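You operate a simulated robot arm through the tools that you are given. There is no shell and no other tool. Be economical: measure what you need, move in short steps, check, and stop when the job is done.

Carry out the task below with a simulated robot arm. There is one attempt and no reset: what you move stays moved.

TASK
Open the red table drawer, put both white cylinders from the top of the panel table away in the inside of the red table drawer and shut the drawer again.

It is judged by the outcome, as a careful person would: the job done as asked, and still so three seconds after it is handed in. It fails if anything else is knocked over, pushed out of place, dropped, spilled or broken.

THE ROBOT
A 7-joint arm with a two-finger parallel gripper, fixed in place. Base frame: the origin is at the foot of the arm, x ahead of it, y to its left, z up; the work surface is at about z = 800. Lengths are in mm, angles in degrees, forces in N, time in s.
With the tool pointing down near the work surface it reaches from about 240 to 680 mm from the base axis. Its first joint turns from -66.0 to 66.0 degrees. Payload 2.4 kg.
Tool frame: the origin (TCP) lies between the finger pads and is the grasp point; the fingertips stand 30 mm ahead of it; z points along the fingers, y is the line along which they close. The gripper opens to 94 mm. The fingers are 28 mm wide and 10 mm thick; the gripper's body (50 by 96 mm) begins 55 mm behind the TCP.
Orientation is told as [roll, pitch, yaw] about the base's x, y, z axes, in that order, counted from this pose: with the fingers straight down and closing along the base's y, the tool's x points along the base's -x, its y along +y and its z along -z.

THE INTERFACE
- The arm moves only by the tool nudge_tool. Its arguments are lists of equal length, an entry for each row: "rotation": the turn, a rotation vector about the tool's x, y, z in degrees, a list of three; "xyz": the shift along the tool's x, y, z in mm, a list of three; "jaw": the closure in counts, from 0 (fully open) to 255 (shut). In form: {"rotation": [[ax, ay, az], ...], "xyz": [[dx, dy, dz], ...], "jaw": [jaw, ...]}. A call has 1 to 8 rows; each row shifts and turns the commanded pose from where the row before left it, along the tool's axes as they then stand. A row lasts 0.2 s, in which the tool goes at most 50 mm and 8.6 degrees; a call with a longer step from one row to the next is refused whole, and so is a gripper value outside its range. A pose out of reach is approached as far as the arm can. The call stops where the force on the tool passes 40 N (or 10 N more than at its start, if that is more) or the arm is blocked; 0.2 s more then pass. The fingers move at their own pace (about 153 mm/s each) and stop on an object; they squeeze with about 43 N. The grip force told is the motor's: it shows also when the fingers shut on nothing. Time passes only in rows, and 0.2 s behind the last, so rows that do not move let the fingers close. It gives the time, the measured TCP pose, the force on the tool (base axes), the opening and the grip force at its end, in the units of the frame above (readings bear some noise), and new pictures: "pictures" is both (left out), scene, wrist or none.
- Cameras (640 x 400 px; columns grow to the right, rows downward): "scene" is fixed at [41, 468.1, 1435.6]; the picture's right is [-0.75, -0.66, 0.00], its down [-0.41, 0.47, -0.78] and it looks along [0.52, -0.59, -0.62] (base axes); focal length 330 px, centre (320, 200). "wrist" rides on the gripper at [-37, 0, -58] in the tool frame; the picture's right is [0.00, -1.00, 0.00], its down [0.97, 0.00, -0.24] and it looks along [0.24, 0.00, 0.97] (tool axes); focal length 218 px, centre (320, 200).
- measure_at(camera, pixels): for up to 12 pixels [column, row] of the newest picture of that camera ("zoom" is the newest enlarged one), the place [x, y, z] in the base frame of the surface seen there, good to about 2 mm, but the place of the scene camera against the robot may be out by one fixed shift of up to 12 mm in any direction. No time passes.
- inspect(camera, box): a new picture of the part [left, top, right, bottom] of that camera's present view, enlarged. No time passes.
- job_done(): hands the job in; it is judged then, once.

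Work in short steps. Measure before you move; look again where a grasp or a placing could have gone wrong, and mend it. You have 80 turns and 120 pictures in all, the two below and enlarged ones among them. Open the gripper and draw the arm clear of the work before you hand the job in, unless the task says otherwise; then end with one line.

The tools are called after "Emit:" as name(argument=value, ...) on one line, values as JSON. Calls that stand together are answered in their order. nudge_tool: Moves the arm, as the interface text tells. Its arguments: {"type":"object","properties":{"rotation":{"type":"array"},"xyz":{"type":"array"},"jaw":{"type":"array"},"pictures":{"type":"string","enum":["both","scene","wrist","none"]}},"required":["rotation","xyz","jaw"]} The other tools are called the same way: measure_at (camera, pixels) gives the place of the surface under pixels of a picture; inspect (camera, box) takes an enlarged picture of a part of a camera's view; job_done () hands the job in.

At the start:

```text
time: 0.0
ee_pos: [388.8, -118.2, 1105.7]
tcp_rot: [0.0, 0.0, -0.1]
contact_force: [-0.3, -0.6, 0.4]
gripper_width: 93.9
finger_force: 0.0
```

scene: 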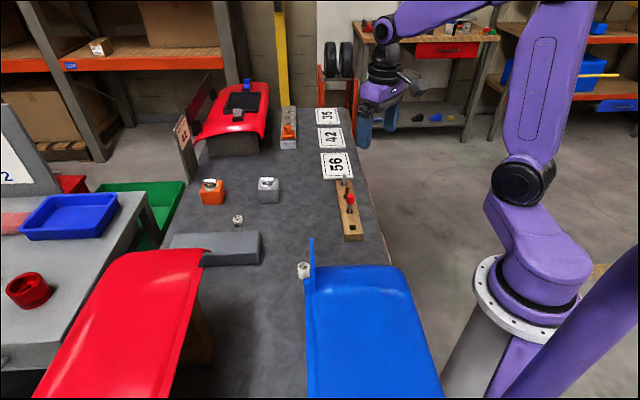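
wrist: 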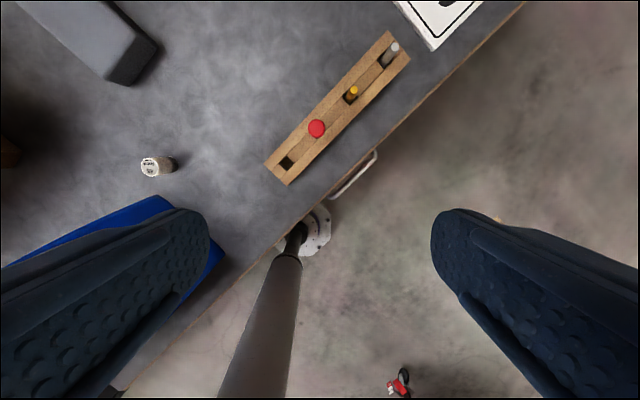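

I see two white cylinders, near scene (304,270) and (238,221), and a handle at the table edge in the wrist view (355,175). I'll take enlarged views to find the drawer.

Emit:
inspect(camera="scene", box=[160, 150, 420, 312])

Emit:
inspect(camera="wrist", box=[100, 60, 420, 260])

Emit:
inspect(camera="scene", box=[330, 0, 530, 125])

Emit:
measure_at(camera="wrist", pixels=[[150, 166], [355, 175], [375, 152], [332, 197], [316, 128], [350, 95], [390, 50], [285, 162], [520, 5], [250, 250]])

Emit:
measure_at(camera="scene", pixels=[[304, 270], [238, 221], [352, 225], [447, 50], [380, 260], [213, 193], [268, 190]])

```text
2.46 times, centred on (290, 231) of scene
```

zoom: 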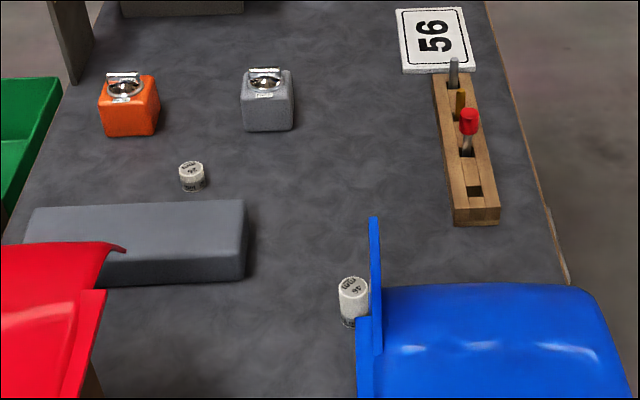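

```text
2.00 times, centred on (260, 160) of wrist
```

zoom: 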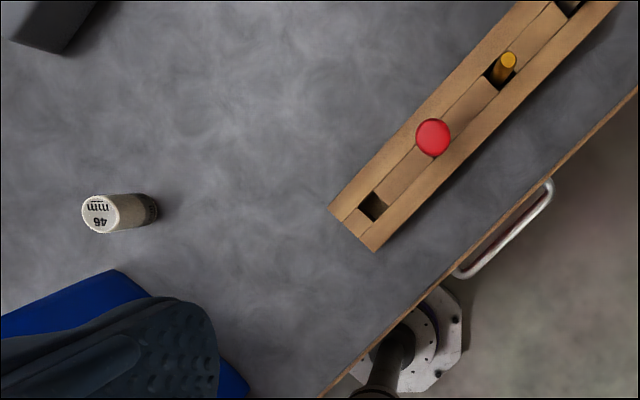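

```text
3.20 times, centred on (430, 62) of scene
```

zoom: 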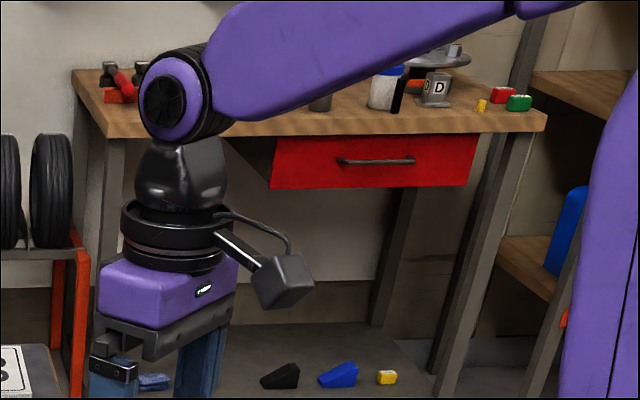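

```text
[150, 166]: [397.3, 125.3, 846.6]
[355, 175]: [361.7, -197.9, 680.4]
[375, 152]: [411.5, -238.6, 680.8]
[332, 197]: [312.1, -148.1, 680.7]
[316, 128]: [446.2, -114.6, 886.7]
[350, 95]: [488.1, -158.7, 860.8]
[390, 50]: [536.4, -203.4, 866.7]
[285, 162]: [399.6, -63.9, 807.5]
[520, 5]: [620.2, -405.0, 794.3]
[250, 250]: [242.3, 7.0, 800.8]
```

```text
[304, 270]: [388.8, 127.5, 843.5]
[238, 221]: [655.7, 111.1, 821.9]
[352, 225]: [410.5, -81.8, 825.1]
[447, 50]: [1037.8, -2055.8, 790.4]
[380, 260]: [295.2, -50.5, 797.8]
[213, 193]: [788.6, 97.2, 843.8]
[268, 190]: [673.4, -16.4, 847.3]
```

The far red drawer is 2 m away. The handle below this table's edge at z≈680 looks like it sits on a red front, so I'll look closer and measure the edge and handle.

Emit:
inspect(camera="wrist", box=[310, 140, 390, 190])

Emit:
measure_at(camera="wrist", pixels=[[332, 190], [372, 157], [352, 180], [350, 176], [345, 180], [350, 168], [450, 68], [290, 225], [338, 192], [373, 160]])

```text
8.00 times, centred on (350, 165) of wrist
```

zoom: 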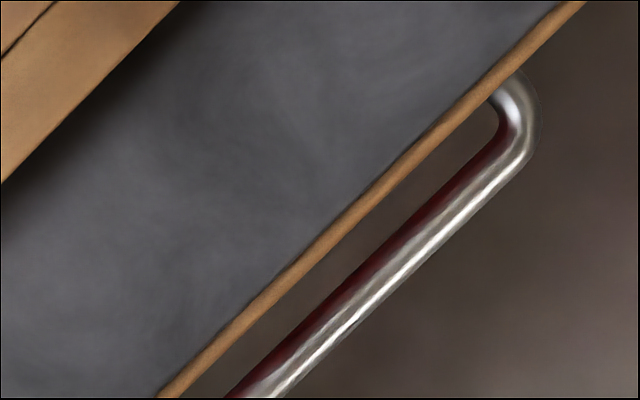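

```text
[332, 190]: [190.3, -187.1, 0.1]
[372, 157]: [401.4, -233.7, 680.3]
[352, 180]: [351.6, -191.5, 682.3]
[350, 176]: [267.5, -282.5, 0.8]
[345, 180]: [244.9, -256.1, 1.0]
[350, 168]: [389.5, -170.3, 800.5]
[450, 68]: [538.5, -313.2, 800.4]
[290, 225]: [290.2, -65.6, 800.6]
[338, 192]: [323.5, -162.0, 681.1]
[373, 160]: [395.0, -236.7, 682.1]
```

The handle bar runs along (0.71,-0.71), centred near (354,-196,681), about 40 mm out from the table edge. I'll yaw the tool 45° so that it closes across the bar.

Emit:
nudge_tool(rotation=[[0, 0, 7.5], [0, 0, 7.5], [0, 0, 7.5], [0, 0, 7.5], [0, 0, 7.5], [0, 0, 7.5]], xyz=[[0, 0, 0], [0, 0, 0], [0, 0, 0], [0, 0, 0], [0, 0, 0], [0, 0, 0]], jaw=[0, 0, 0, 0, 0, 0], pictures="none")

Emit:
nudge_tool(rotation=[[0, 0, 0], [0, 0, 0], [0, 0, 0], [0, 0, 0], [0, 0, 0], [0, 0, 0]], xyz=[[-6, -22, 35], [-6, -22, 35], [-6, -22, 35], [-6, -22, 35], [-6, -22, 35], [-4, -21, 35]], jaw=[0, 0, 0, 0, 0, 0], pictures="wrist")

```text
time: 1.4
ee_pos: [390.5, -118.6, 1105.2]
tcp_rot: [0.0, 0.0, -45.1]
contact_force: [-0.4, -0.2, -0.8]
gripper_width: 94.0
finger_force: 0.1
```

```text
time: 2.8
ee_pos: [319.3, -232.7, 897.8]
tcp_rot: [0.1, 0.0, -45.0]
contact_force: [-0.9, -0.1, -0.2]
gripper_width: 93.9
finger_force: 0.0
```

wrist: 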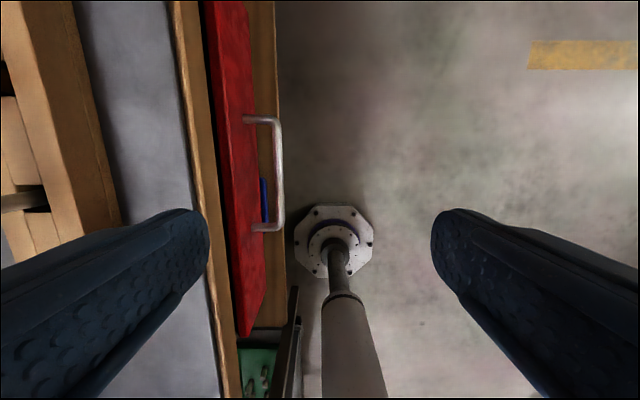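

The red drawer front and its handle, around wrist (279,175), are now in view. I'll measure them.

Emit:
measure_at(camera="wrist", pixels=[[279, 130], [279, 175], [281, 220], [250, 120], [260, 227], [238, 100], [245, 300], [215, 60], [225, 200], [245, 20], [200, 100], [263, 190]])

Emit:
inspect(camera="wrist", box=[160, 0, 352, 120])

```text
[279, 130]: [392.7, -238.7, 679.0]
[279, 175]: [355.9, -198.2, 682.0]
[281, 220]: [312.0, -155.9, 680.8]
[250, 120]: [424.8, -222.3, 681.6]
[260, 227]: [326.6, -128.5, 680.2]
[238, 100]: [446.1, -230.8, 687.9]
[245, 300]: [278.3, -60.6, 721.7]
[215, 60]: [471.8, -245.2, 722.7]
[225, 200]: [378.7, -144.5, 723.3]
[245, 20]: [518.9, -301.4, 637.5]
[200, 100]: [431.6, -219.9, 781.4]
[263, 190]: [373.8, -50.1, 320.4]
```

```text
3.33 times, centred on (256, 60) of wrist
```

zoom: 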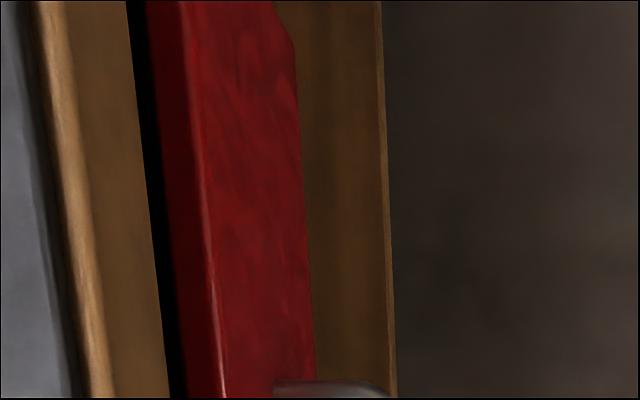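

The drawer front face is at s≈153, the bar at s≈112 with its top at z≈681, and the drawer's top rim is at z≈723. I'll go down outside the table, tilt 30°, and partly close the jaws before straddling the bar.

Emit:
nudge_tool(rotation=[[0, 0, 0], [0, 0, 0], [0, 0, 0], [-7.5, 0, 0], [-7.5, 0, 0], [-7.5, 0, 0], [-7.5, 0, 0]], xyz=[[-1, -3, 41], [-1, -3, 41], [0, -1, 40], [0, 0, 0], [0, 0, 0], [0, 0, 0], [0, 0, 0]], jaw=[140, 140, 140, 140, 140, 140, 140], pictures="both")

```text
time: 4.4
ee_pos: [317.1, -240.1, 774.2]
tcp_rot: [26.0, -0.6, -45.0]
contact_force: [-0.6, -0.1, -0.2]
gripper_width: 42.1
finger_force: 0.0
out of reach, approached as far as the arm can: row 4
```

scene: 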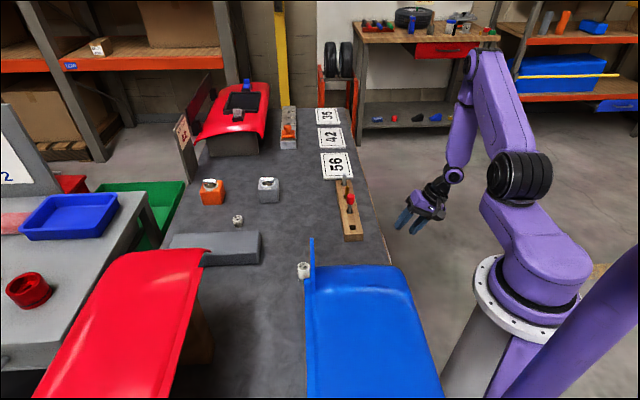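
wrist: 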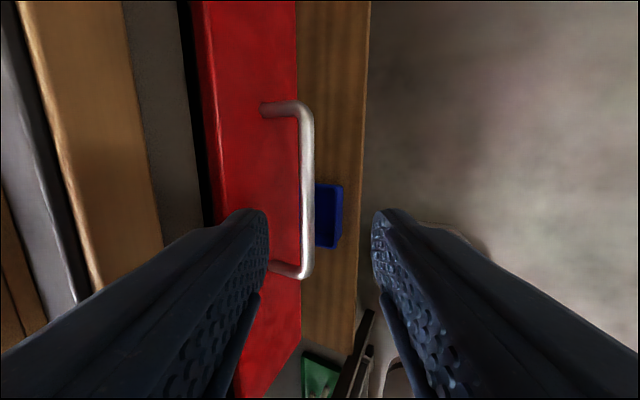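

The tilt stopped at 26°, short of the 30° I asked for. A 20° tilt still clears the table edge, so I'll back off a little and check the reading.

Emit:
nudge_tool(rotation=[[5, 0, 0], [0, 0, 0]], xyz=[[0, 0, 0], [0, 0, 0]], jaw=[140, 140], pictures="none")

Emit:
measure_at(camera="wrist", pixels=[[307, 150], [308, 200], [307, 250]])

```text
time: 5.0
ee_pos: [316.1, -240.4, 773.3]
tcp_rot: [20.9, -0.6, -45.0]
contact_force: [0.7, -0.4, -0.3]
gripper_width: 42.5
finger_force: 0.1
```

```text
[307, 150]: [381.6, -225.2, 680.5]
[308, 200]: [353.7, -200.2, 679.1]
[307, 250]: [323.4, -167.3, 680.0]
```

At 20.9° tilt the bar sits at s≈111, z≈676. I'll shift 19 mm along tool y, then approach 96 mm along tool z to straddle it.

Emit:
nudge_tool(rotation=[[0, 0, 0], [0, 0, 0], [0, 0, 0], [0, 0, 0], [0, 0, 0]], xyz=[[0, 18.8, 0], [0, 0, 26], [0, 0, 26], [0, 0, 24], [0, 0, 20]], jaw=[140, 140, 140, 140, 140], pictures="both")

```text
time: 6.2
ee_pos: [354.2, -205.0, 689.9]
tcp_rot: [20.9, -0.8, -45.0]
contact_force: [1.1, -0.3, -1.1]
gripper_width: 42.5
finger_force: 0.0
```

scene: 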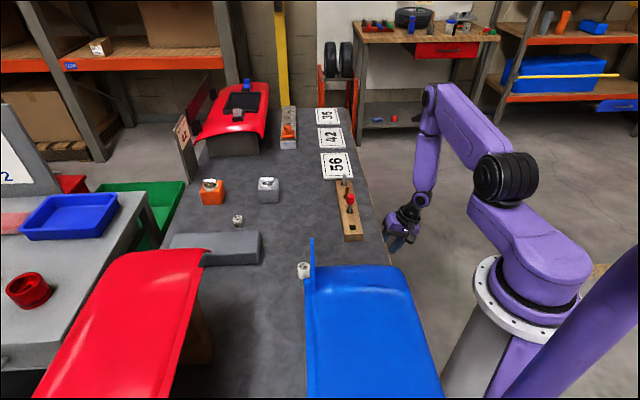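
wrist: 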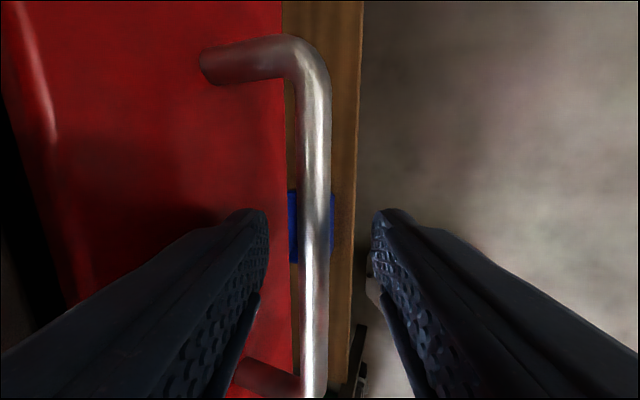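

The bar (col ≈318) runs between the fingertips (265 and 375). I'll close on it.

Emit:
nudge_tool(rotation=[[0, 0, 0], [0, 0, 0], [0, 0, 0]], xyz=[[0, 0, 0], [0, 0, 0], [0, 0, 0]], jaw=[255, 255, 255], pictures="wrist")

```text
time: 7.0
ee_pos: [353.9, -204.6, 688.6]
tcp_rot: [20.9, -0.6, -45.2]
contact_force: [3.2, 3.7, 9.8]
gripper_width: 11.5
finger_force: 45.4
```

wrist: 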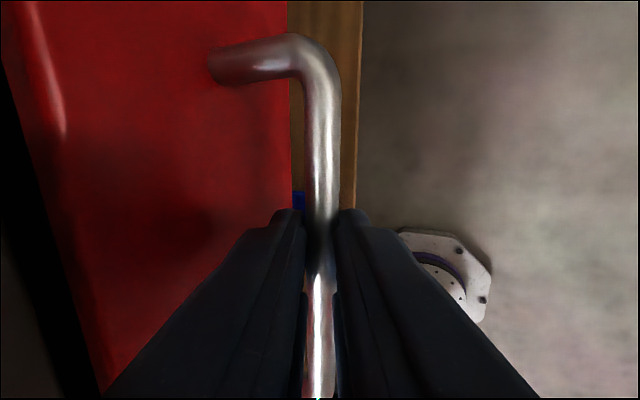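

The bar is gripped at 11.5 mm. I'll pull outward horizontally, which is tool −0.934 y, −0.357 z.

Emit:
nudge_tool(rotation=[[0, 0, 0], [0, 0, 0], [0, 0, 0], [0, 0, 0], [0, 0, 0]], xyz=[[0, -9.3, -3.6], [0, -14, -5.4], [0, -14, -5.4], [0, -14, -5.4], [0, -14, -5.4]], jaw=[255, 255, 255, 255, 255], pictures="both")

```text
time: 8.2
ee_pos: [303.3, -254.4, 689.7]
tcp_rot: [21.0, -0.5, -45.1]
contact_force: [-7.3, 5.6, 17.0]
gripper_width: 11.7
finger_force: 45.3
```

scene: 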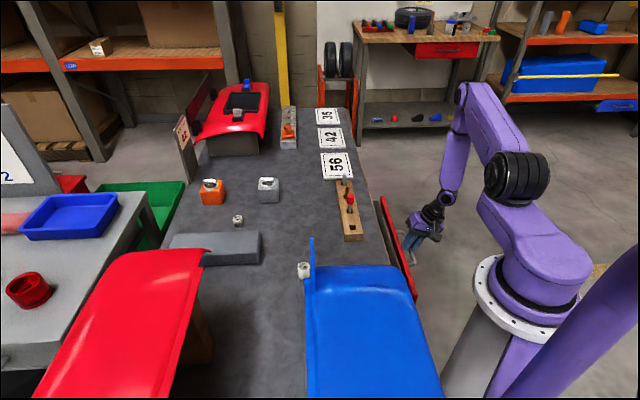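
wrist: 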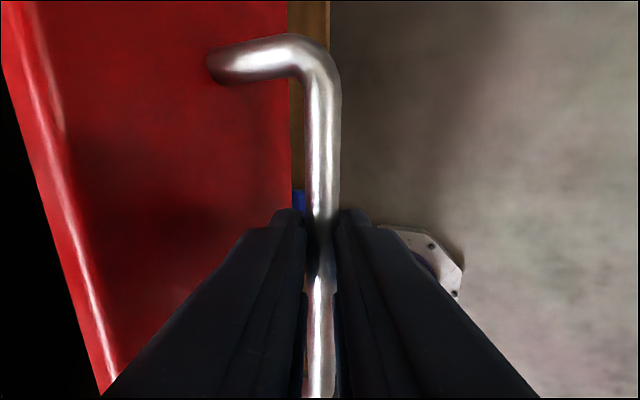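

It is sliding cleanly and is about 70 mm open. I'll pull about 100 mm more.

Emit:
nudge_tool(rotation=[[0, 0, 0], [0, 0, 0], [0, 0, 0], [0, 0, 0], [0, 0, 0], [0, 0, 0], [0, 0, 0]], xyz=[[0, -14, -5.4], [0, -14, -5.4], [0, -14, -5.4], [0, -14, -5.4], [0, -14, -5.4], [0, -14, -5.4], [0, -9.3, -3.6]], jaw=[255, 255, 255, 255, 255, 255, 255], pictures="both")

```text
time: 9.8
ee_pos: [231.5, -325.9, 690.4]
tcp_rot: [20.8, -0.5, -45.1]
contact_force: [-7.8, 8.3, -6.3]
gripper_width: 11.6
finger_force: 45.3
```

scene: 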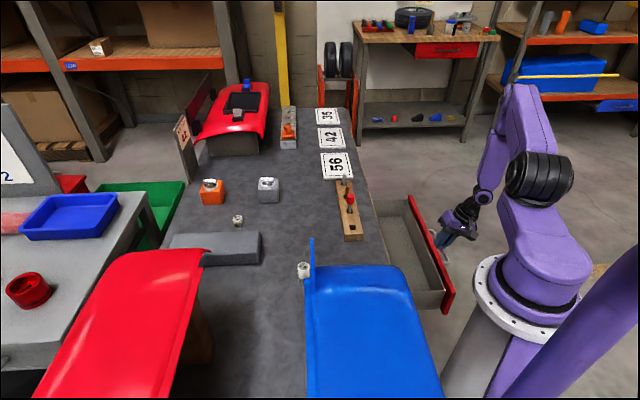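
wrist: 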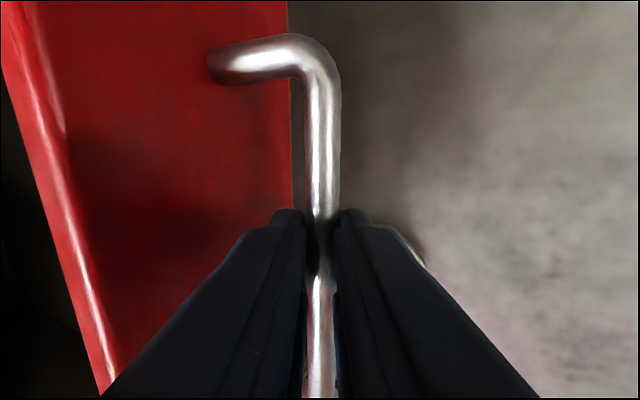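

The drawer is about 170 mm open and empty. I'll release the handle, back off along the tool axis and rise.

Emit:
nudge_tool(rotation=[[0, 0, 0], [0, 0, 0], [0, 0, 0], [0, 0, 0], [0, 0, 0], [0, 0, 0], [0, 0, 0], [0, 0, 0]], xyz=[[0, 0, 0], [0, 0, 0], [0, 0, -25], [0, 0, -35], [0, 16, -42], [0, 16, -42], [0, 16, -42], [0, 16, -42]], jaw=[140, 140, 140, 140, 140, 140, 140, 140], pictures="both")

```text
time: 11.6
ee_pos: [217.9, -340.0, 927.9]
tcp_rot: [20.9, -0.6, -45.0]
contact_force: [0.3, 0.3, 0.4]
gripper_width: 42.4
finger_force: 0.1
```

scene: 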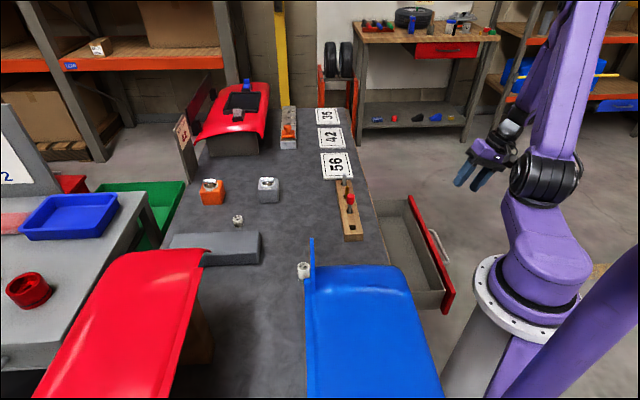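
wrist: 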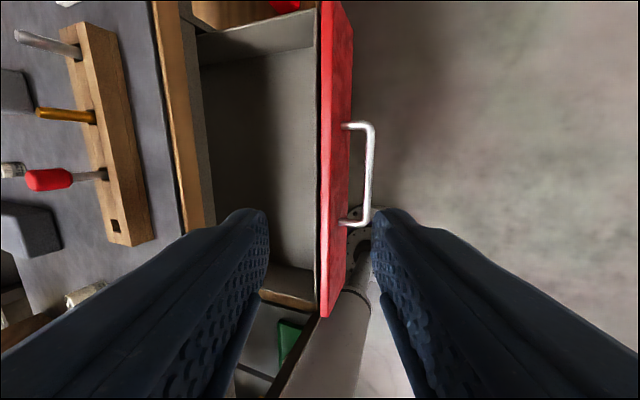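

Next I'll measure the drawer interior from the wrist view.

Emit:
measure_at(camera="wrist", pixels=[[260, 120], [230, 120], [285, 120], [280, 200], [317, 150], [322, 150], [260, 50], [260, 37], [290, 280], [290, 297], [345, 5], [370, 175]])

Emit:
measure_at(camera="scene", pixels=[[405, 260], [420, 280], [238, 217], [238, 225], [304, 264], [304, 275], [311, 245], [309, 262], [312, 300]])

```text
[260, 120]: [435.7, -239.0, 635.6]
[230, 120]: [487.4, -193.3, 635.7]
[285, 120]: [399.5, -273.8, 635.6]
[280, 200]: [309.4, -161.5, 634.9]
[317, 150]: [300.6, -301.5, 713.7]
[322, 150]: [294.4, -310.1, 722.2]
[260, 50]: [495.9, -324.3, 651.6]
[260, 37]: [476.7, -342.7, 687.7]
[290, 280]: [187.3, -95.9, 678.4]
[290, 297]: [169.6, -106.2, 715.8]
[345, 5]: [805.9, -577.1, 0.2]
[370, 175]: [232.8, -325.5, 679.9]
```

```text
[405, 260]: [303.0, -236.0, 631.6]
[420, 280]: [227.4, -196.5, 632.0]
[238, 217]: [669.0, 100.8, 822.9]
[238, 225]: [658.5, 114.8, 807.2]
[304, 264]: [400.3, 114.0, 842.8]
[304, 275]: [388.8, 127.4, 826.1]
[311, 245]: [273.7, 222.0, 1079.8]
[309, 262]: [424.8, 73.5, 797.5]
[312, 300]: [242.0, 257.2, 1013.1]
```

The drawer floor is at z≈635, the rim at z≈720, and the free interior spans s≈-5..150, t≈200..580. The blue panel appears to be tall and near the camera, so I'll map it before moving toward cylinder A.

Emit:
measure_at(camera="scene", pixels=[[311, 240], [314, 290], [308, 330], [350, 270], [395, 270], [350, 340], [420, 340], [440, 390], [320, 395], [370, 390], [312, 270], [400, 310]])

Emit:
inspect(camera="scene", box=[270, 220, 430, 320])

```text
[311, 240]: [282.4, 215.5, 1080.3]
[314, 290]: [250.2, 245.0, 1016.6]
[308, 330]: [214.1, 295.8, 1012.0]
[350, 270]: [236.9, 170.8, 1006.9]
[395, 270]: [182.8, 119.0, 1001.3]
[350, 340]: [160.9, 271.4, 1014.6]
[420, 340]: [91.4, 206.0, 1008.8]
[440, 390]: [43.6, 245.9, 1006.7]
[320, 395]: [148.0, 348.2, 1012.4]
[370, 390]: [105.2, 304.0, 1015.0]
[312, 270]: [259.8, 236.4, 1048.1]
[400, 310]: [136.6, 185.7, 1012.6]
```

```text
4.00 times, centred on (350, 270) of scene
```

zoom: 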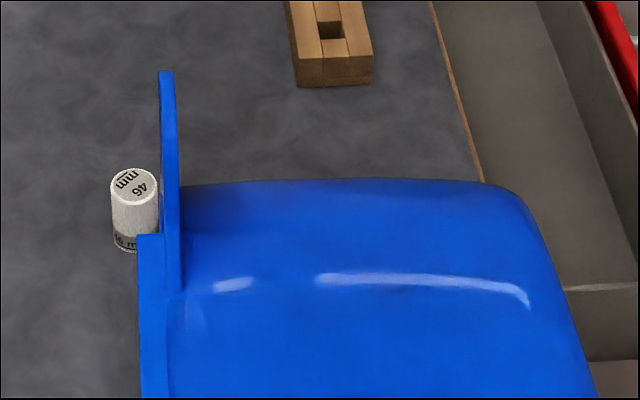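

The blue panel spans t<47 at z≈1000–1080, and cylinder A is at t≈192. I'll measure the arm's own links to judge the clearance when it swings toward A.

Emit:
measure_at(camera="scene", pixels=[[545, 180], [515, 180], [575, 180], [540, 235], [500, 275], [570, 60], [580, 10], [510, 120], [490, 150], [555, 100], [610, 330], [530, 330]])

```text
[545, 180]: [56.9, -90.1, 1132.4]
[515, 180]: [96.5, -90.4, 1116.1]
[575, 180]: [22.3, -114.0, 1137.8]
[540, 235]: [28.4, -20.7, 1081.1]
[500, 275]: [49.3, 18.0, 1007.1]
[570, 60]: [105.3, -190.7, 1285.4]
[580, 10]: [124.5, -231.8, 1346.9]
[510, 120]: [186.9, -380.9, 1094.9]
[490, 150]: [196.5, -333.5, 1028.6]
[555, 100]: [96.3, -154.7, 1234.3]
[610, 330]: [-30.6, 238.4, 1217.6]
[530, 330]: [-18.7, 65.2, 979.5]
```

There is enough clearance, since the arm stays high inside r<220. I'll untilt and start turning the yaw back toward 0.

Emit:
nudge_tool(rotation=[[7, 0, 0], [7, 0, 0], [7, 0, 0], [0, 0, -7.5], [0, 0, -7.5], [0, 0, -7.5], [0, 0, -7.5], [0, 0, -7.5]], xyz=[[0, 0, -20], [0, 0, -20], [0, 0, -20], [0, 30, -10], [0, 30, 0], [0, 30, 0], [0, 30, 0], [0, 30, 0]], jaw=[60, 60, 60, 60, 60, 60, 60, 60], pictures="none")

```text
time: 13.4
ee_pos: [281.3, -222.6, 991.0]
tcp_rot: [7.8, -6.9, -7.9]
contact_force: [0.7, 0.4, 0.9]
gripper_width: 71.9
finger_force: 0.0
out of reach, approached as far as the arm can: row 2, 3
```

The reach limit left about 8° of residual tilt on each axis. I'll correct that while moving toward the workspace above cylinder A.

Emit:
nudge_tool(rotation=[[2.6, 2.3, -2.6], [2.6, 2.3, -2.6], [2.6, 2.3, -2.6], [0, 0, 0], [0, 0, 0], [0, 0, 0], [0, 0, 0]], xyz=[[-10, 40, 0], [-10, 40, 0], [-10, 40, 0], [-10, 40, 0], [-10, 40, 0], [-10, 40, 0], [-10, 40, 0]], jaw=[60, 60, 60, 60, 60, 60, 60], pictures="both")

```text
time: 15.0
ee_pos: [345.3, 11.3, 1004.5]
tcp_rot: [8.2, -4.7, -3.3]
contact_force: [-0.8, 0.7, 0.0]
gripper_width: 72.0
finger_force: 0.1
out of reach, approached as far as the arm can: row 1, 2, 3, 4, 5, 6, 7
```

scene: 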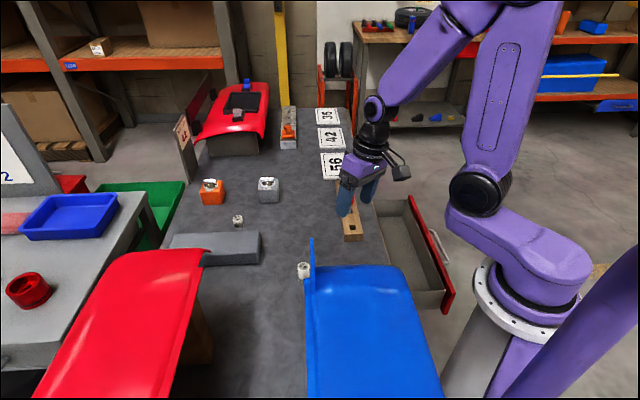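
wrist: 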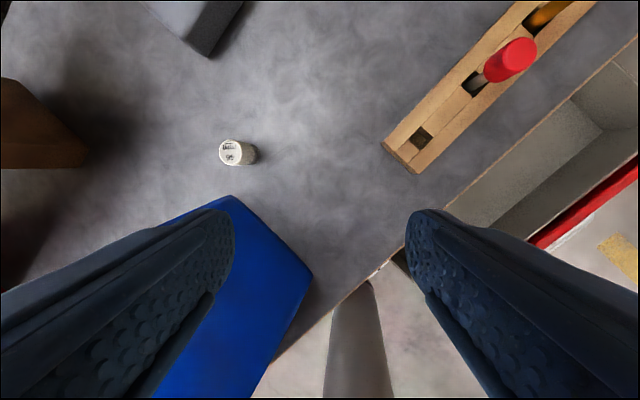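

The tilt error is persisting, so a joint is probably at its limit. I'll try moving outward and up toward the known-good start region while levelling.

Emit:
nudge_tool(rotation=[[0, 0, 0], [0, 0, 0], [4, 2, -1.5], [4, 2, -1.5]], xyz=[[-25, -15, -25], [-25, -15, -25], [0, 0, 0], [0, 0, 0]], jaw=[60, 60, 60, 60], pictures="none")

```text
time: 16.0
ee_pos: [385.3, -25.8, 1021.2]
tcp_rot: [9.7, -5.0, -3.5]
contact_force: [0.3, 0.0, -0.2]
gripper_width: 71.8
finger_force: 0.1
out of reach, approached as far as the arm can: row 1, 2, 3, 4
```

Still stuck. The yaw turn back came with the problem, so I'll test by turning the yaw back by 15° and then levelling.

Emit:
nudge_tool(rotation=[[0, 0, 7], [0, 0, 7], [4, 2, 0], [4, 2, 0]], xyz=[[0, 0, 0], [0, 0, 0], [0, 0, 0], [0, 0, 0]], jaw=[60, 60, 60, 60], pictures="scene")

```text
time: 17.0
ee_pos: [384.9, -25.7, 1010.5]
tcp_rot: [9.3, -1.7, -17.1]
contact_force: [-0.3, 0.1, 0.0]
gripper_width: 72.1
finger_force: 0.0
out of reach, approached as far as the arm can: row 3, 4
```

scene: 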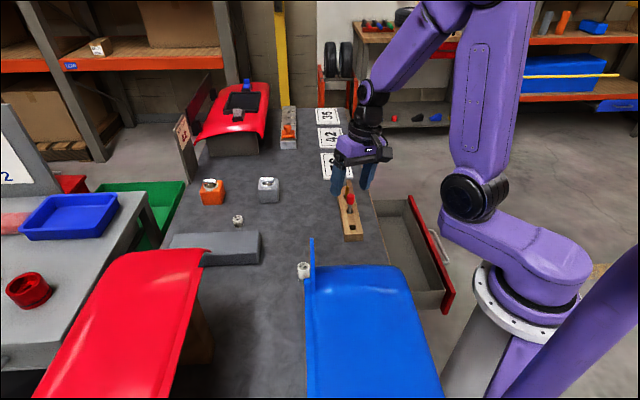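

The yaw moves, but the levelling stays blocked. I'll go back to the earlier pose near (320,-233), where the tool was level at yaw −45, and level there.

Emit:
nudge_tool(rotation=[[0, 0, 5.6], [0, 0, 5.6], [0, 0, 5.6], [0, 0, 5.6], [0, 0, 5.6], [4, 0, 0], [4, 0, 0]], xyz=[[-5, -42, 0], [-10, -42, 0], [-10, -42, 10], [-15, -40, 20], [-15, -35, 20], [0, 0, 0], [0, 0, 0]], jaw=[60, 60, 60, 60, 60, 60, 60], pictures="none")

```text
time: 18.6
ee_pos: [344.8, -219.2, 925.9]
tcp_rot: [6.9, 3.1, -44.8]
contact_force: [0.2, 0.5, 0.0]
gripper_width: 72.2
finger_force: 0.0
out of reach, approached as far as the arm can: row 6, 7
```

Emit:
nudge_tool(rotation=[[0, 0, 0], [0, 0, 0], [3, -2, 0], [3, -2, 0], [3, 0, 0]], xyz=[[0, -30, 15], [0, -30, 15], [0, 0, 0], [0, 0, 0], [0, 0, 0]], jaw=[60, 60, 60, 60, 60], pictures="scene")

```text
time: 19.8
ee_pos: [310.8, -254.8, 884.0]
tcp_rot: [4.3, -2.5, -45.0]
contact_force: [-0.6, 0.1, 0.7]
gripper_width: 71.9
finger_force: 0.1
out of reach, approached as far as the arm can: row 4, 5
```

scene: 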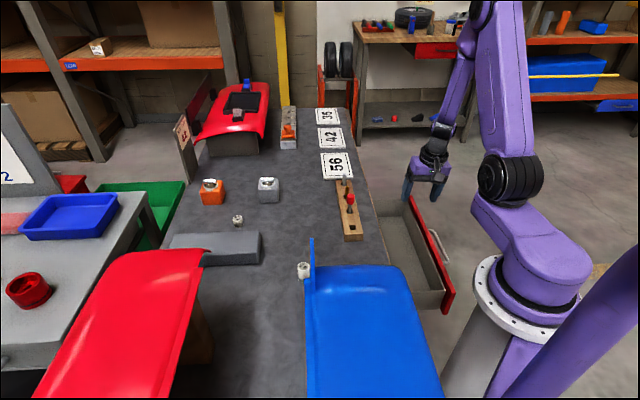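

It is improving, with roll 4.3. I'll continue levelling while going lower over the open drawer, staying above the rim.

Emit:
nudge_tool(rotation=[[0, 0, 0], [0, 0, 0], [2, 1, 0], [2, 1, 0], [0, 0, 0]], xyz=[[0, -10, 35], [0, -10, 35], [0, 0, 0], [0, 0, 0], [0, 0, 0]], jaw=[60, 60, 60, 60, 60], pictures="none")

```text
time: 21.0
ee_pos: [289.6, -273.5, 825.6]
tcp_rot: [-4.3, -0.7, -45.0]
contact_force: [-0.2, -0.1, -0.1]
gripper_width: 71.8
finger_force: 0.0
out of reach, approached as far as the arm can: row 1, 2, 4
```

The roll overshot to −4.3, so the commanded pose may have kept accumulating. A pause will show where the command actually stands.

Emit:
nudge_tool(rotation=[[0, 0, 0], [0, 0, 0], [0, 0, 0]], xyz=[[0, 0, 0], [0, 0, 0], [0, 0, 0]], jaw=[60, 60, 60], pictures="none")

Emit:
nudge_tool(rotation=[[-2.2, 0.7, 0], [-2.1, 0, 0], [0, 0, 0]], xyz=[[0, 0, 0], [0, 0, 0], [0, 0, 0]], jaw=[60, 60, 60], pictures="none")

```text
time: 21.8
ee_pos: [290.3, -274.8, 824.4]
tcp_rot: [-4.4, -0.6, -45.1]
contact_force: [-0.1, 0.2, 0.0]
gripper_width: 72.1
finger_force: 0.0
```

```text
time: 22.6
ee_pos: [288.7, -274.8, 824.8]
tcp_rot: [-4.1, 0.7, -45.2]
contact_force: [0.4, 0.1, 0.3]
gripper_width: 71.8
finger_force: 0.1
```

Now the command and the actual pose coincide. I'll correct the remaining 4°.

Emit:
nudge_tool(rotation=[[-4.1, -0.6, 0], [0, 0, 0]], xyz=[[0, 0, 0], [0, 0, 0]], jaw=[60, 60], pictures="none")

```text
time: 23.2
ee_pos: [283.9, -264.5, 822.8]
tcp_rot: [1.0, 0.9, -45.3]
contact_force: [-0.1, 1.0, -0.3]
gripper_width: 71.9
finger_force: 0.0
out of reach, approached as far as the arm can: row 1
```

It is roughly level now. I'll rise toward the original good region in moderate steps and watch for tracking errors.

Emit:
nudge_tool(rotation=[[0, 0, 0], [0, 0, 0], [0, 0, 0], [0, 0, 0], [0, 0, 0], [0, 0, 0], [0, 0, 0], [0, 0, 0]], xyz=[[0, 0, -30], [0, 0, -30], [0, 10, -30], [0, 20, -30], [0, 20, -30], [0, 20, -30], [0, 20, -30], [0, 20, -30]], jaw=[60, 60, 60, 60, 60, 60, 60, 60], pictures="scene")

```text
time: 25.0
ee_pos: [311.9, -163.4, 938.1]
tcp_rot: [4.4, 0.7, -45.3]
contact_force: [-1.2, 0.5, -1.1]
gripper_width: 72.0
finger_force: 0.0
out of reach, approached as far as the arm can: row 1, 3, 4, 5, 6, 7, 8
```

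scene: 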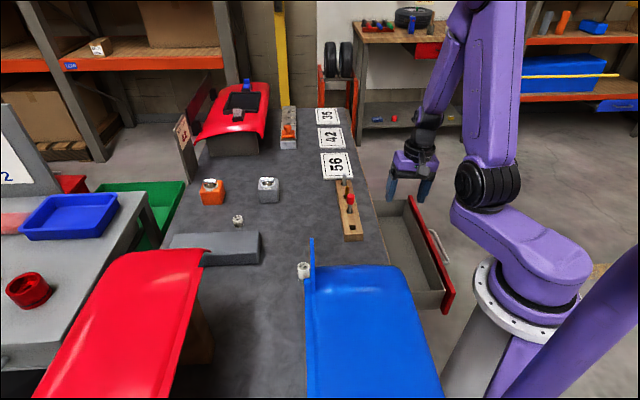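

The pattern fits an elbow-fold limit, where a radius under about 400 is too close in. I'll move outward to r≈460 and check that tracking recovers.

Emit:
nudge_tool(rotation=[[0, 0, 0], [0, 0, 0], [0, 0, 0], [0, 0, 0], [0, 0, 0]], xyz=[[-25, 25, 0], [-25, 25, 0], [-25, 25, 0], [0, 0, 0], [0, 0, 0]], jaw=[60, 60, 60, 60, 60], pictures="none")

```text
time: 26.2
ee_pos: [375.3, -162.4, 889.3]
tcp_rot: [4.3, 0.6, -44.9]
contact_force: [0.0, 0.0, 0.1]
gripper_width: 71.9
finger_force: 0.2
out of reach, approached as far as the arm can: row 1, 2, 3
```

Emit:
nudge_tool(rotation=[[0, 0, 0], [0, 0, 0], [0, 0, 0], [0, 0, 0]], xyz=[[0, 0, -20], [0, 0, -20], [0, 0, -20], [0, 0, 0]], jaw=[60, 60, 60, 60], pictures="none")

Emit:
measure_at(camera="scene", pixels=[[485, 185], [500, 10], [490, 100], [470, 10], [440, 80], [430, 120], [415, 165], [520, 100], [455, 185], [540, 245], [470, 215]])

```text
time: 27.2
ee_pos: [340.7, -161.6, 908.0]
tcp_rot: [3.7, 0.7, -45.0]
contact_force: [-0.1, 0.0, 0.7]
gripper_width: 71.9
finger_force: 0.0
out of reach, approached as far as the arm can: row 1, 2, 3
```

```text
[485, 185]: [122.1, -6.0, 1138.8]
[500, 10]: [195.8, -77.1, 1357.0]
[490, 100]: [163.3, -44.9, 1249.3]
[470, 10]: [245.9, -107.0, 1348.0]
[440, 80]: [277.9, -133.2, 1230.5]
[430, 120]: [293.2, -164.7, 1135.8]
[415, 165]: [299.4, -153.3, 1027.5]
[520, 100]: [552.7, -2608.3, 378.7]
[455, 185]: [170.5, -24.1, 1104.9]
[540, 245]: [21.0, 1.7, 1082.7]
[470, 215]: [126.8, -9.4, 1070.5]
```

The shoulder measurement shows the arm folded tight, with J1 out of plane. I'll extend along the table edge, keeping outside the tool rack, so the arm unfolds and then gets height.

Emit:
nudge_tool(rotation=[[0, 0, 0], [0, 0, 0], [0, 0, 0], [0, 0, 0], [0, 0, 0]], xyz=[[-35, 0, 0], [-35, 0, 0], [-35, 0, 0], [-35, 0, 0], [0, 0, 0]], jaw=[60, 60, 60, 60, 60], pictures="scene")

```text
time: 28.4
ee_pos: [390.5, -243.6, 854.9]
tcp_rot: [4.4, 0.5, -45.2]
contact_force: [-0.2, 0.4, -0.6]
gripper_width: 71.8
finger_force: 0.1
out of reach, approached as far as the arm can: row 1, 2, 3, 4
```

scene: 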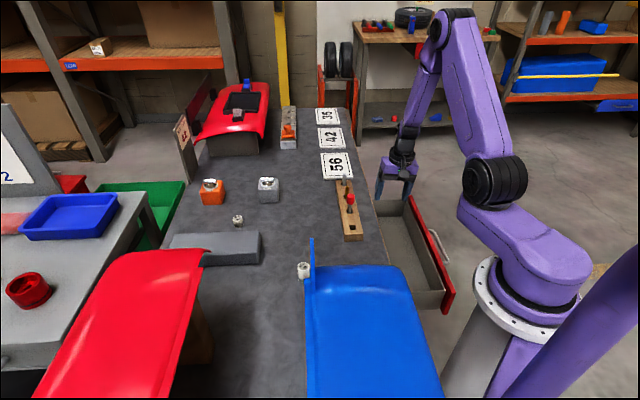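

z drops as the radius grows, which suggests the wrist bend is on the wrong side and at its limit, flipped during the handle tilt. I'll swing the tool tilt outward to take the wrist through straight.

Emit:
nudge_tool(rotation=[[0, -7, 0], [0, -7, 0], [0, -7, 0], [0, -7, 0], [0, -7, 0], [0, 0, 0]], xyz=[[0, 0, 0], [0, 0, 0], [0, 0, 0], [0, 0, 0], [0, 0, 0], [0, 0, 0]], jaw=[60, 60, 60, 60, 60, 60], pictures="scene")

```text
time: 29.8
ee_pos: [424.7, -243.5, 882.9]
tcp_rot: [2.0, -33.7, -46.6]
contact_force: [0.4, -0.3, 0.9]
gripper_width: 72.1
finger_force: 0.0
out of reach, approached as far as the arm can: row 4, 5
```

scene: 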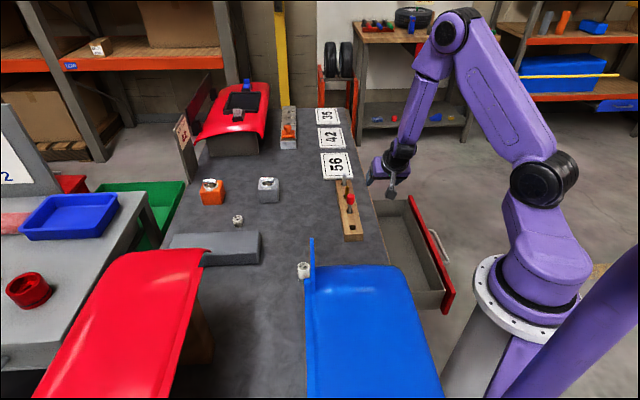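

The arm posture changed a lot; J1 swung back to the right. I'll test whether it tracks upward motion in this tilt.

Emit:
nudge_tool(rotation=[[0, 0, 0], [0, 0, 0], [0, 0, 0], [0, 0, 0]], xyz=[[-22, 0, -33], [-22, 0, -33], [-22, 0, -33], [0, 0, 0]], jaw=[60, 60, 60, 60], pictures="none")

```text
time: 30.8
ee_pos: [423.0, -246.4, 1003.3]
tcp_rot: [2.8, -33.7, -46.8]
contact_force: [-0.2, 0.0, -0.5]
gripper_width: 71.7
finger_force: 0.0
```

It now tracks perfectly, up 120 mm. I'll level the tool here at r≈490.

Emit:
nudge_tool(rotation=[[0.5, 7, 0], [0.5, 7, 0], [0.5, 7, 0], [0.5, 7, 0], [0.5, 5.7, 0], [0, 0, 0]], xyz=[[0, 0, 0], [0, 0, 0], [0, 0, 0], [0, 0, 0], [0, 0, 0], [0, 0, 0]], jaw=[60, 60, 60, 60, 60, 60], pictures="scene")

```text
time: 32.2
ee_pos: [419.2, -252.0, 1002.3]
tcp_rot: [-1.0, -4.0, -46.6]
contact_force: [0.3, -0.3, 0.5]
gripper_width: 72.1
finger_force: 0.1
out of reach, approached as far as the arm can: row 2
```

scene: 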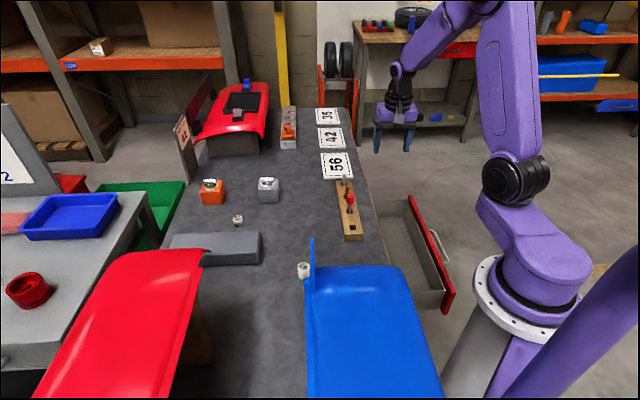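

Recovered: the arm is in its normal posture, nearly level. I'll finish levelling and turn the yaw back while moving in +y.

Emit:
nudge_tool(rotation=[[-1, 4, 0], [0, 0, -7.7], [0, 0, -7.7], [0, 0, -7.7], [0, 0, -7.7], [0, 0, -7.7], [0, 0, -7.7]], xyz=[[0, 0, -15], [0, 30, 0], [0, 30, 0], [0, 30, 0], [0, 30, 0], [0, 30, 0], [0, 20, 0]], jaw=[60, 60, 60, 60, 60, 60, 60], pictures="none")

```text
time: 33.8
ee_pos: [497.9, -101.5, 1017.6]
tcp_rot: [-0.1, -0.1, -0.3]
contact_force: [0.1, 0.4, 0.0]
gripper_width: 72.2
finger_force: 0.0
```

Tracking is perfect and the tool is level. I'll move toward A for a look.

Emit:
nudge_tool(rotation=[[0, 0, 0], [0, 0, 0], [0, 0, 0], [0, 0, 0], [0, 0, 0]], xyz=[[10, 40, 0], [10, 40, 0], [10, 40, 10], [10, 40, 20], [10, 40, 20]], jaw=[60, 60, 60, 60, 60], pictures="both")

```text
time: 35.0
ee_pos: [448.4, 98.5, 966.8]
tcp_rot: [-0.1, -0.2, -0.5]
contact_force: [-0.2, -0.8, 0.8]
gripper_width: 71.9
finger_force: 0.1
```

scene: 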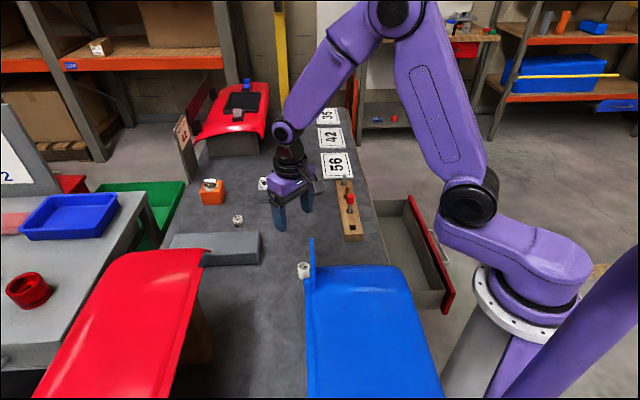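
wrist: 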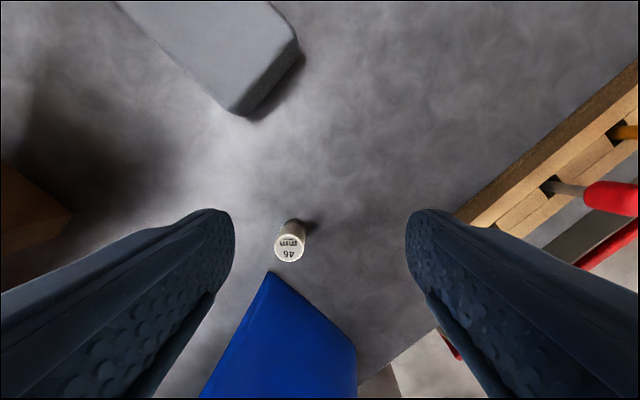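

Cylinder A's top is at wrist (290,247), with a blue corner nearby at (270,275). I'll measure both.

Emit:
measure_at(camera="wrist", pixels=[[290, 247], [277, 246], [303, 246], [290, 260], [290, 234], [300, 222], [271, 275], [350, 340], [300, 320], [240, 110], [298, 40], [230, 380]])

Emit:
inspect(camera="wrist", box=[230, 200, 390, 300])

```text
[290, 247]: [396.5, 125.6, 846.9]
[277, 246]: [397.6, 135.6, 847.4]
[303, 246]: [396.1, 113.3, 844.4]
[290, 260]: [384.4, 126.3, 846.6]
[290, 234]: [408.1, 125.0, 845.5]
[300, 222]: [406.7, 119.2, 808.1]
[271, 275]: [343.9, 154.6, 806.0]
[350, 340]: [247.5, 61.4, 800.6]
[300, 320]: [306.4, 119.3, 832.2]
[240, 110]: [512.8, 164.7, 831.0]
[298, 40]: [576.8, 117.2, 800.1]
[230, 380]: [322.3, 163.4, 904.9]
```

```text
4.00 times, centred on (310, 250) of wrist
```

zoom: 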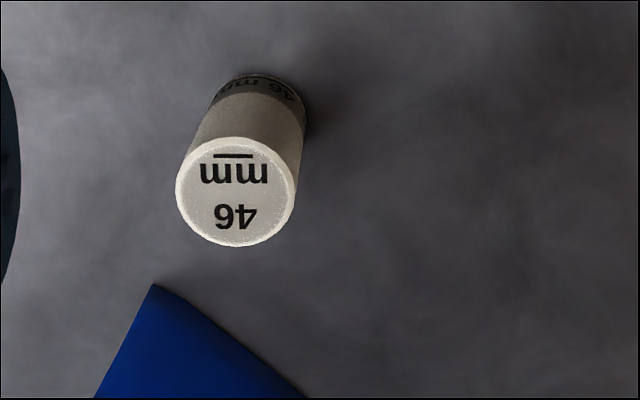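

A is centred at (396.5,125.5), top z≈846, diameter ≈24. The blue panel slopes away beyond it. I'll position above with a −20° yaw and a 50 mm opening, and descend partway.

Emit:
nudge_tool(rotation=[[0, 0, 0], [0, 0, 0], [0, 0, 6.5], [0, 0, 6.5], [0, 0, 6.5], [0, 0, 0], [0, 0, 0]], xyz=[[26, 13.5, 0], [26, 13.5, 0], [0, 0, 0], [0, 0, 0], [0, 0, 0], [0, 0, 30], [0, 0, 30]], jaw=[119, 119, 119, 119, 119, 119, 119], pictures="both")

```text
time: 36.6
ee_pos: [397.1, 124.0, 906.5]
tcp_rot: [-0.1, -0.2, -20.0]
contact_force: [-0.2, -0.2, 0.1]
gripper_width: 49.9
finger_force: 0.1
```

scene: 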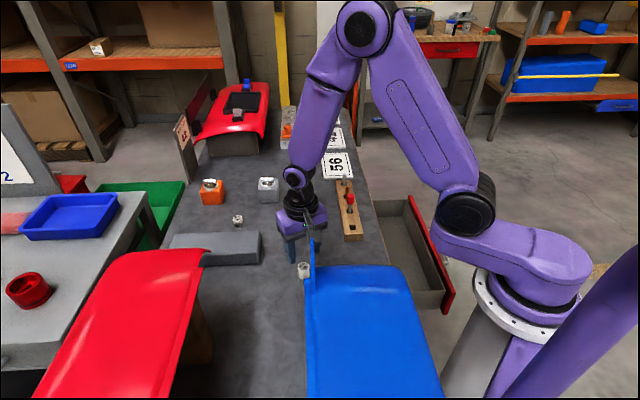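
wrist: 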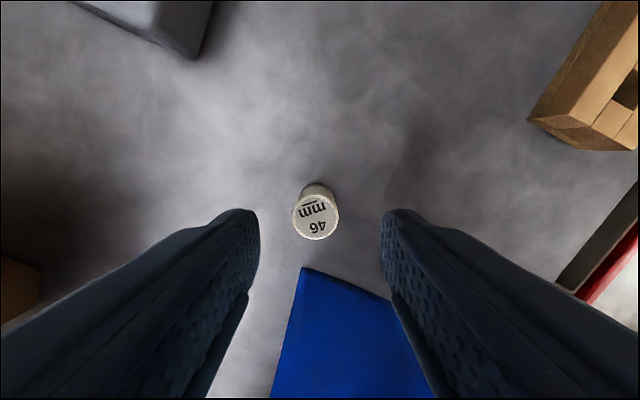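

It is aligned, with the cylinder at col ≈317 between the fingers. I'll descend 72 mm and close.

Emit:
nudge_tool(rotation=[[0, 0, 0], [0, 0, 0], [0, 0, 0]], xyz=[[0, 1, 26], [0, 0, 26], [0, 0, 20]], jaw=[119, 119, 119], pictures="wrist")

```text
time: 37.4
ee_pos: [397.9, 124.4, 833.2]
tcp_rot: [0.0, -0.2, -19.9]
contact_force: [0.6, 0.3, 0.8]
gripper_width: 50.1
finger_force: 0.1
```

wrist: 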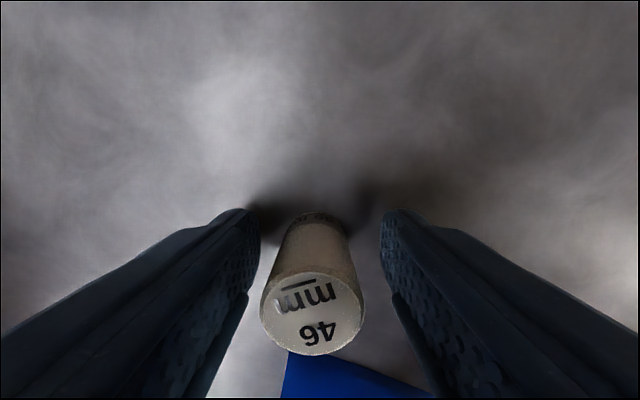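

Emit:
nudge_tool(rotation=[[0, 0, 0], [0, 0, 0], [0, 0, 0], [0, 0, 0], [0, 0, 0], [0, 0, 0]], xyz=[[0, 0, 0], [0, 0, 0], [0, 0, 0], [0, 0, -25], [0, 0, -35], [0, 0, -40]], jaw=[255, 255, 255, 255, 255, 255], pictures="both")

```text
time: 38.8
ee_pos: [398.3, 123.8, 932.3]
tcp_rot: [0.0, -0.1, -20.0]
contact_force: [-0.7, 0.5, -1.2]
gripper_width: 25.3
finger_force: 43.1
```

scene: 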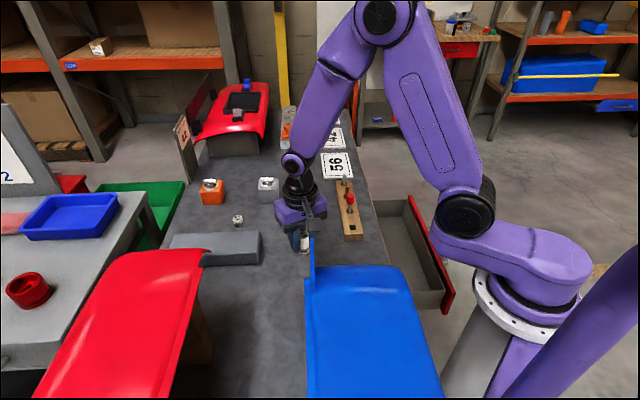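
wrist: 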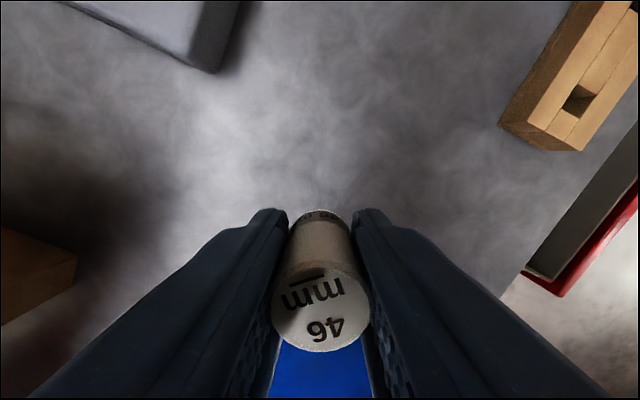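

A is held at 25 mm. I'll carry it at z≈1000 on a wide arc toward the drawer.

Emit:
nudge_tool(rotation=[[0, 0, 0], [0, 0, 0], [0, 0, 0], [0, 0, 0], [0, 0, 0], [0, 0, 0], [0, 0, 0], [0, 0, 0]], xyz=[[-30, -22, -17], [-30, -22, -17], [-30, -22, -17], [-29, -22, -17], [-8, -45, 0], [-8, -45, 0], [-8, -45, 0], [-8, -44, 0]], jaw=[255, 255, 255, 255, 255, 255, 255, 255], pictures="none")

```text
time: 40.6
ee_pos: [450.1, -177.4, 1003.0]
tcp_rot: [-0.1, -0.2, -20.0]
contact_force: [0.8, 0.5, 0.2]
gripper_width: 25.5
finger_force: 43.0
```

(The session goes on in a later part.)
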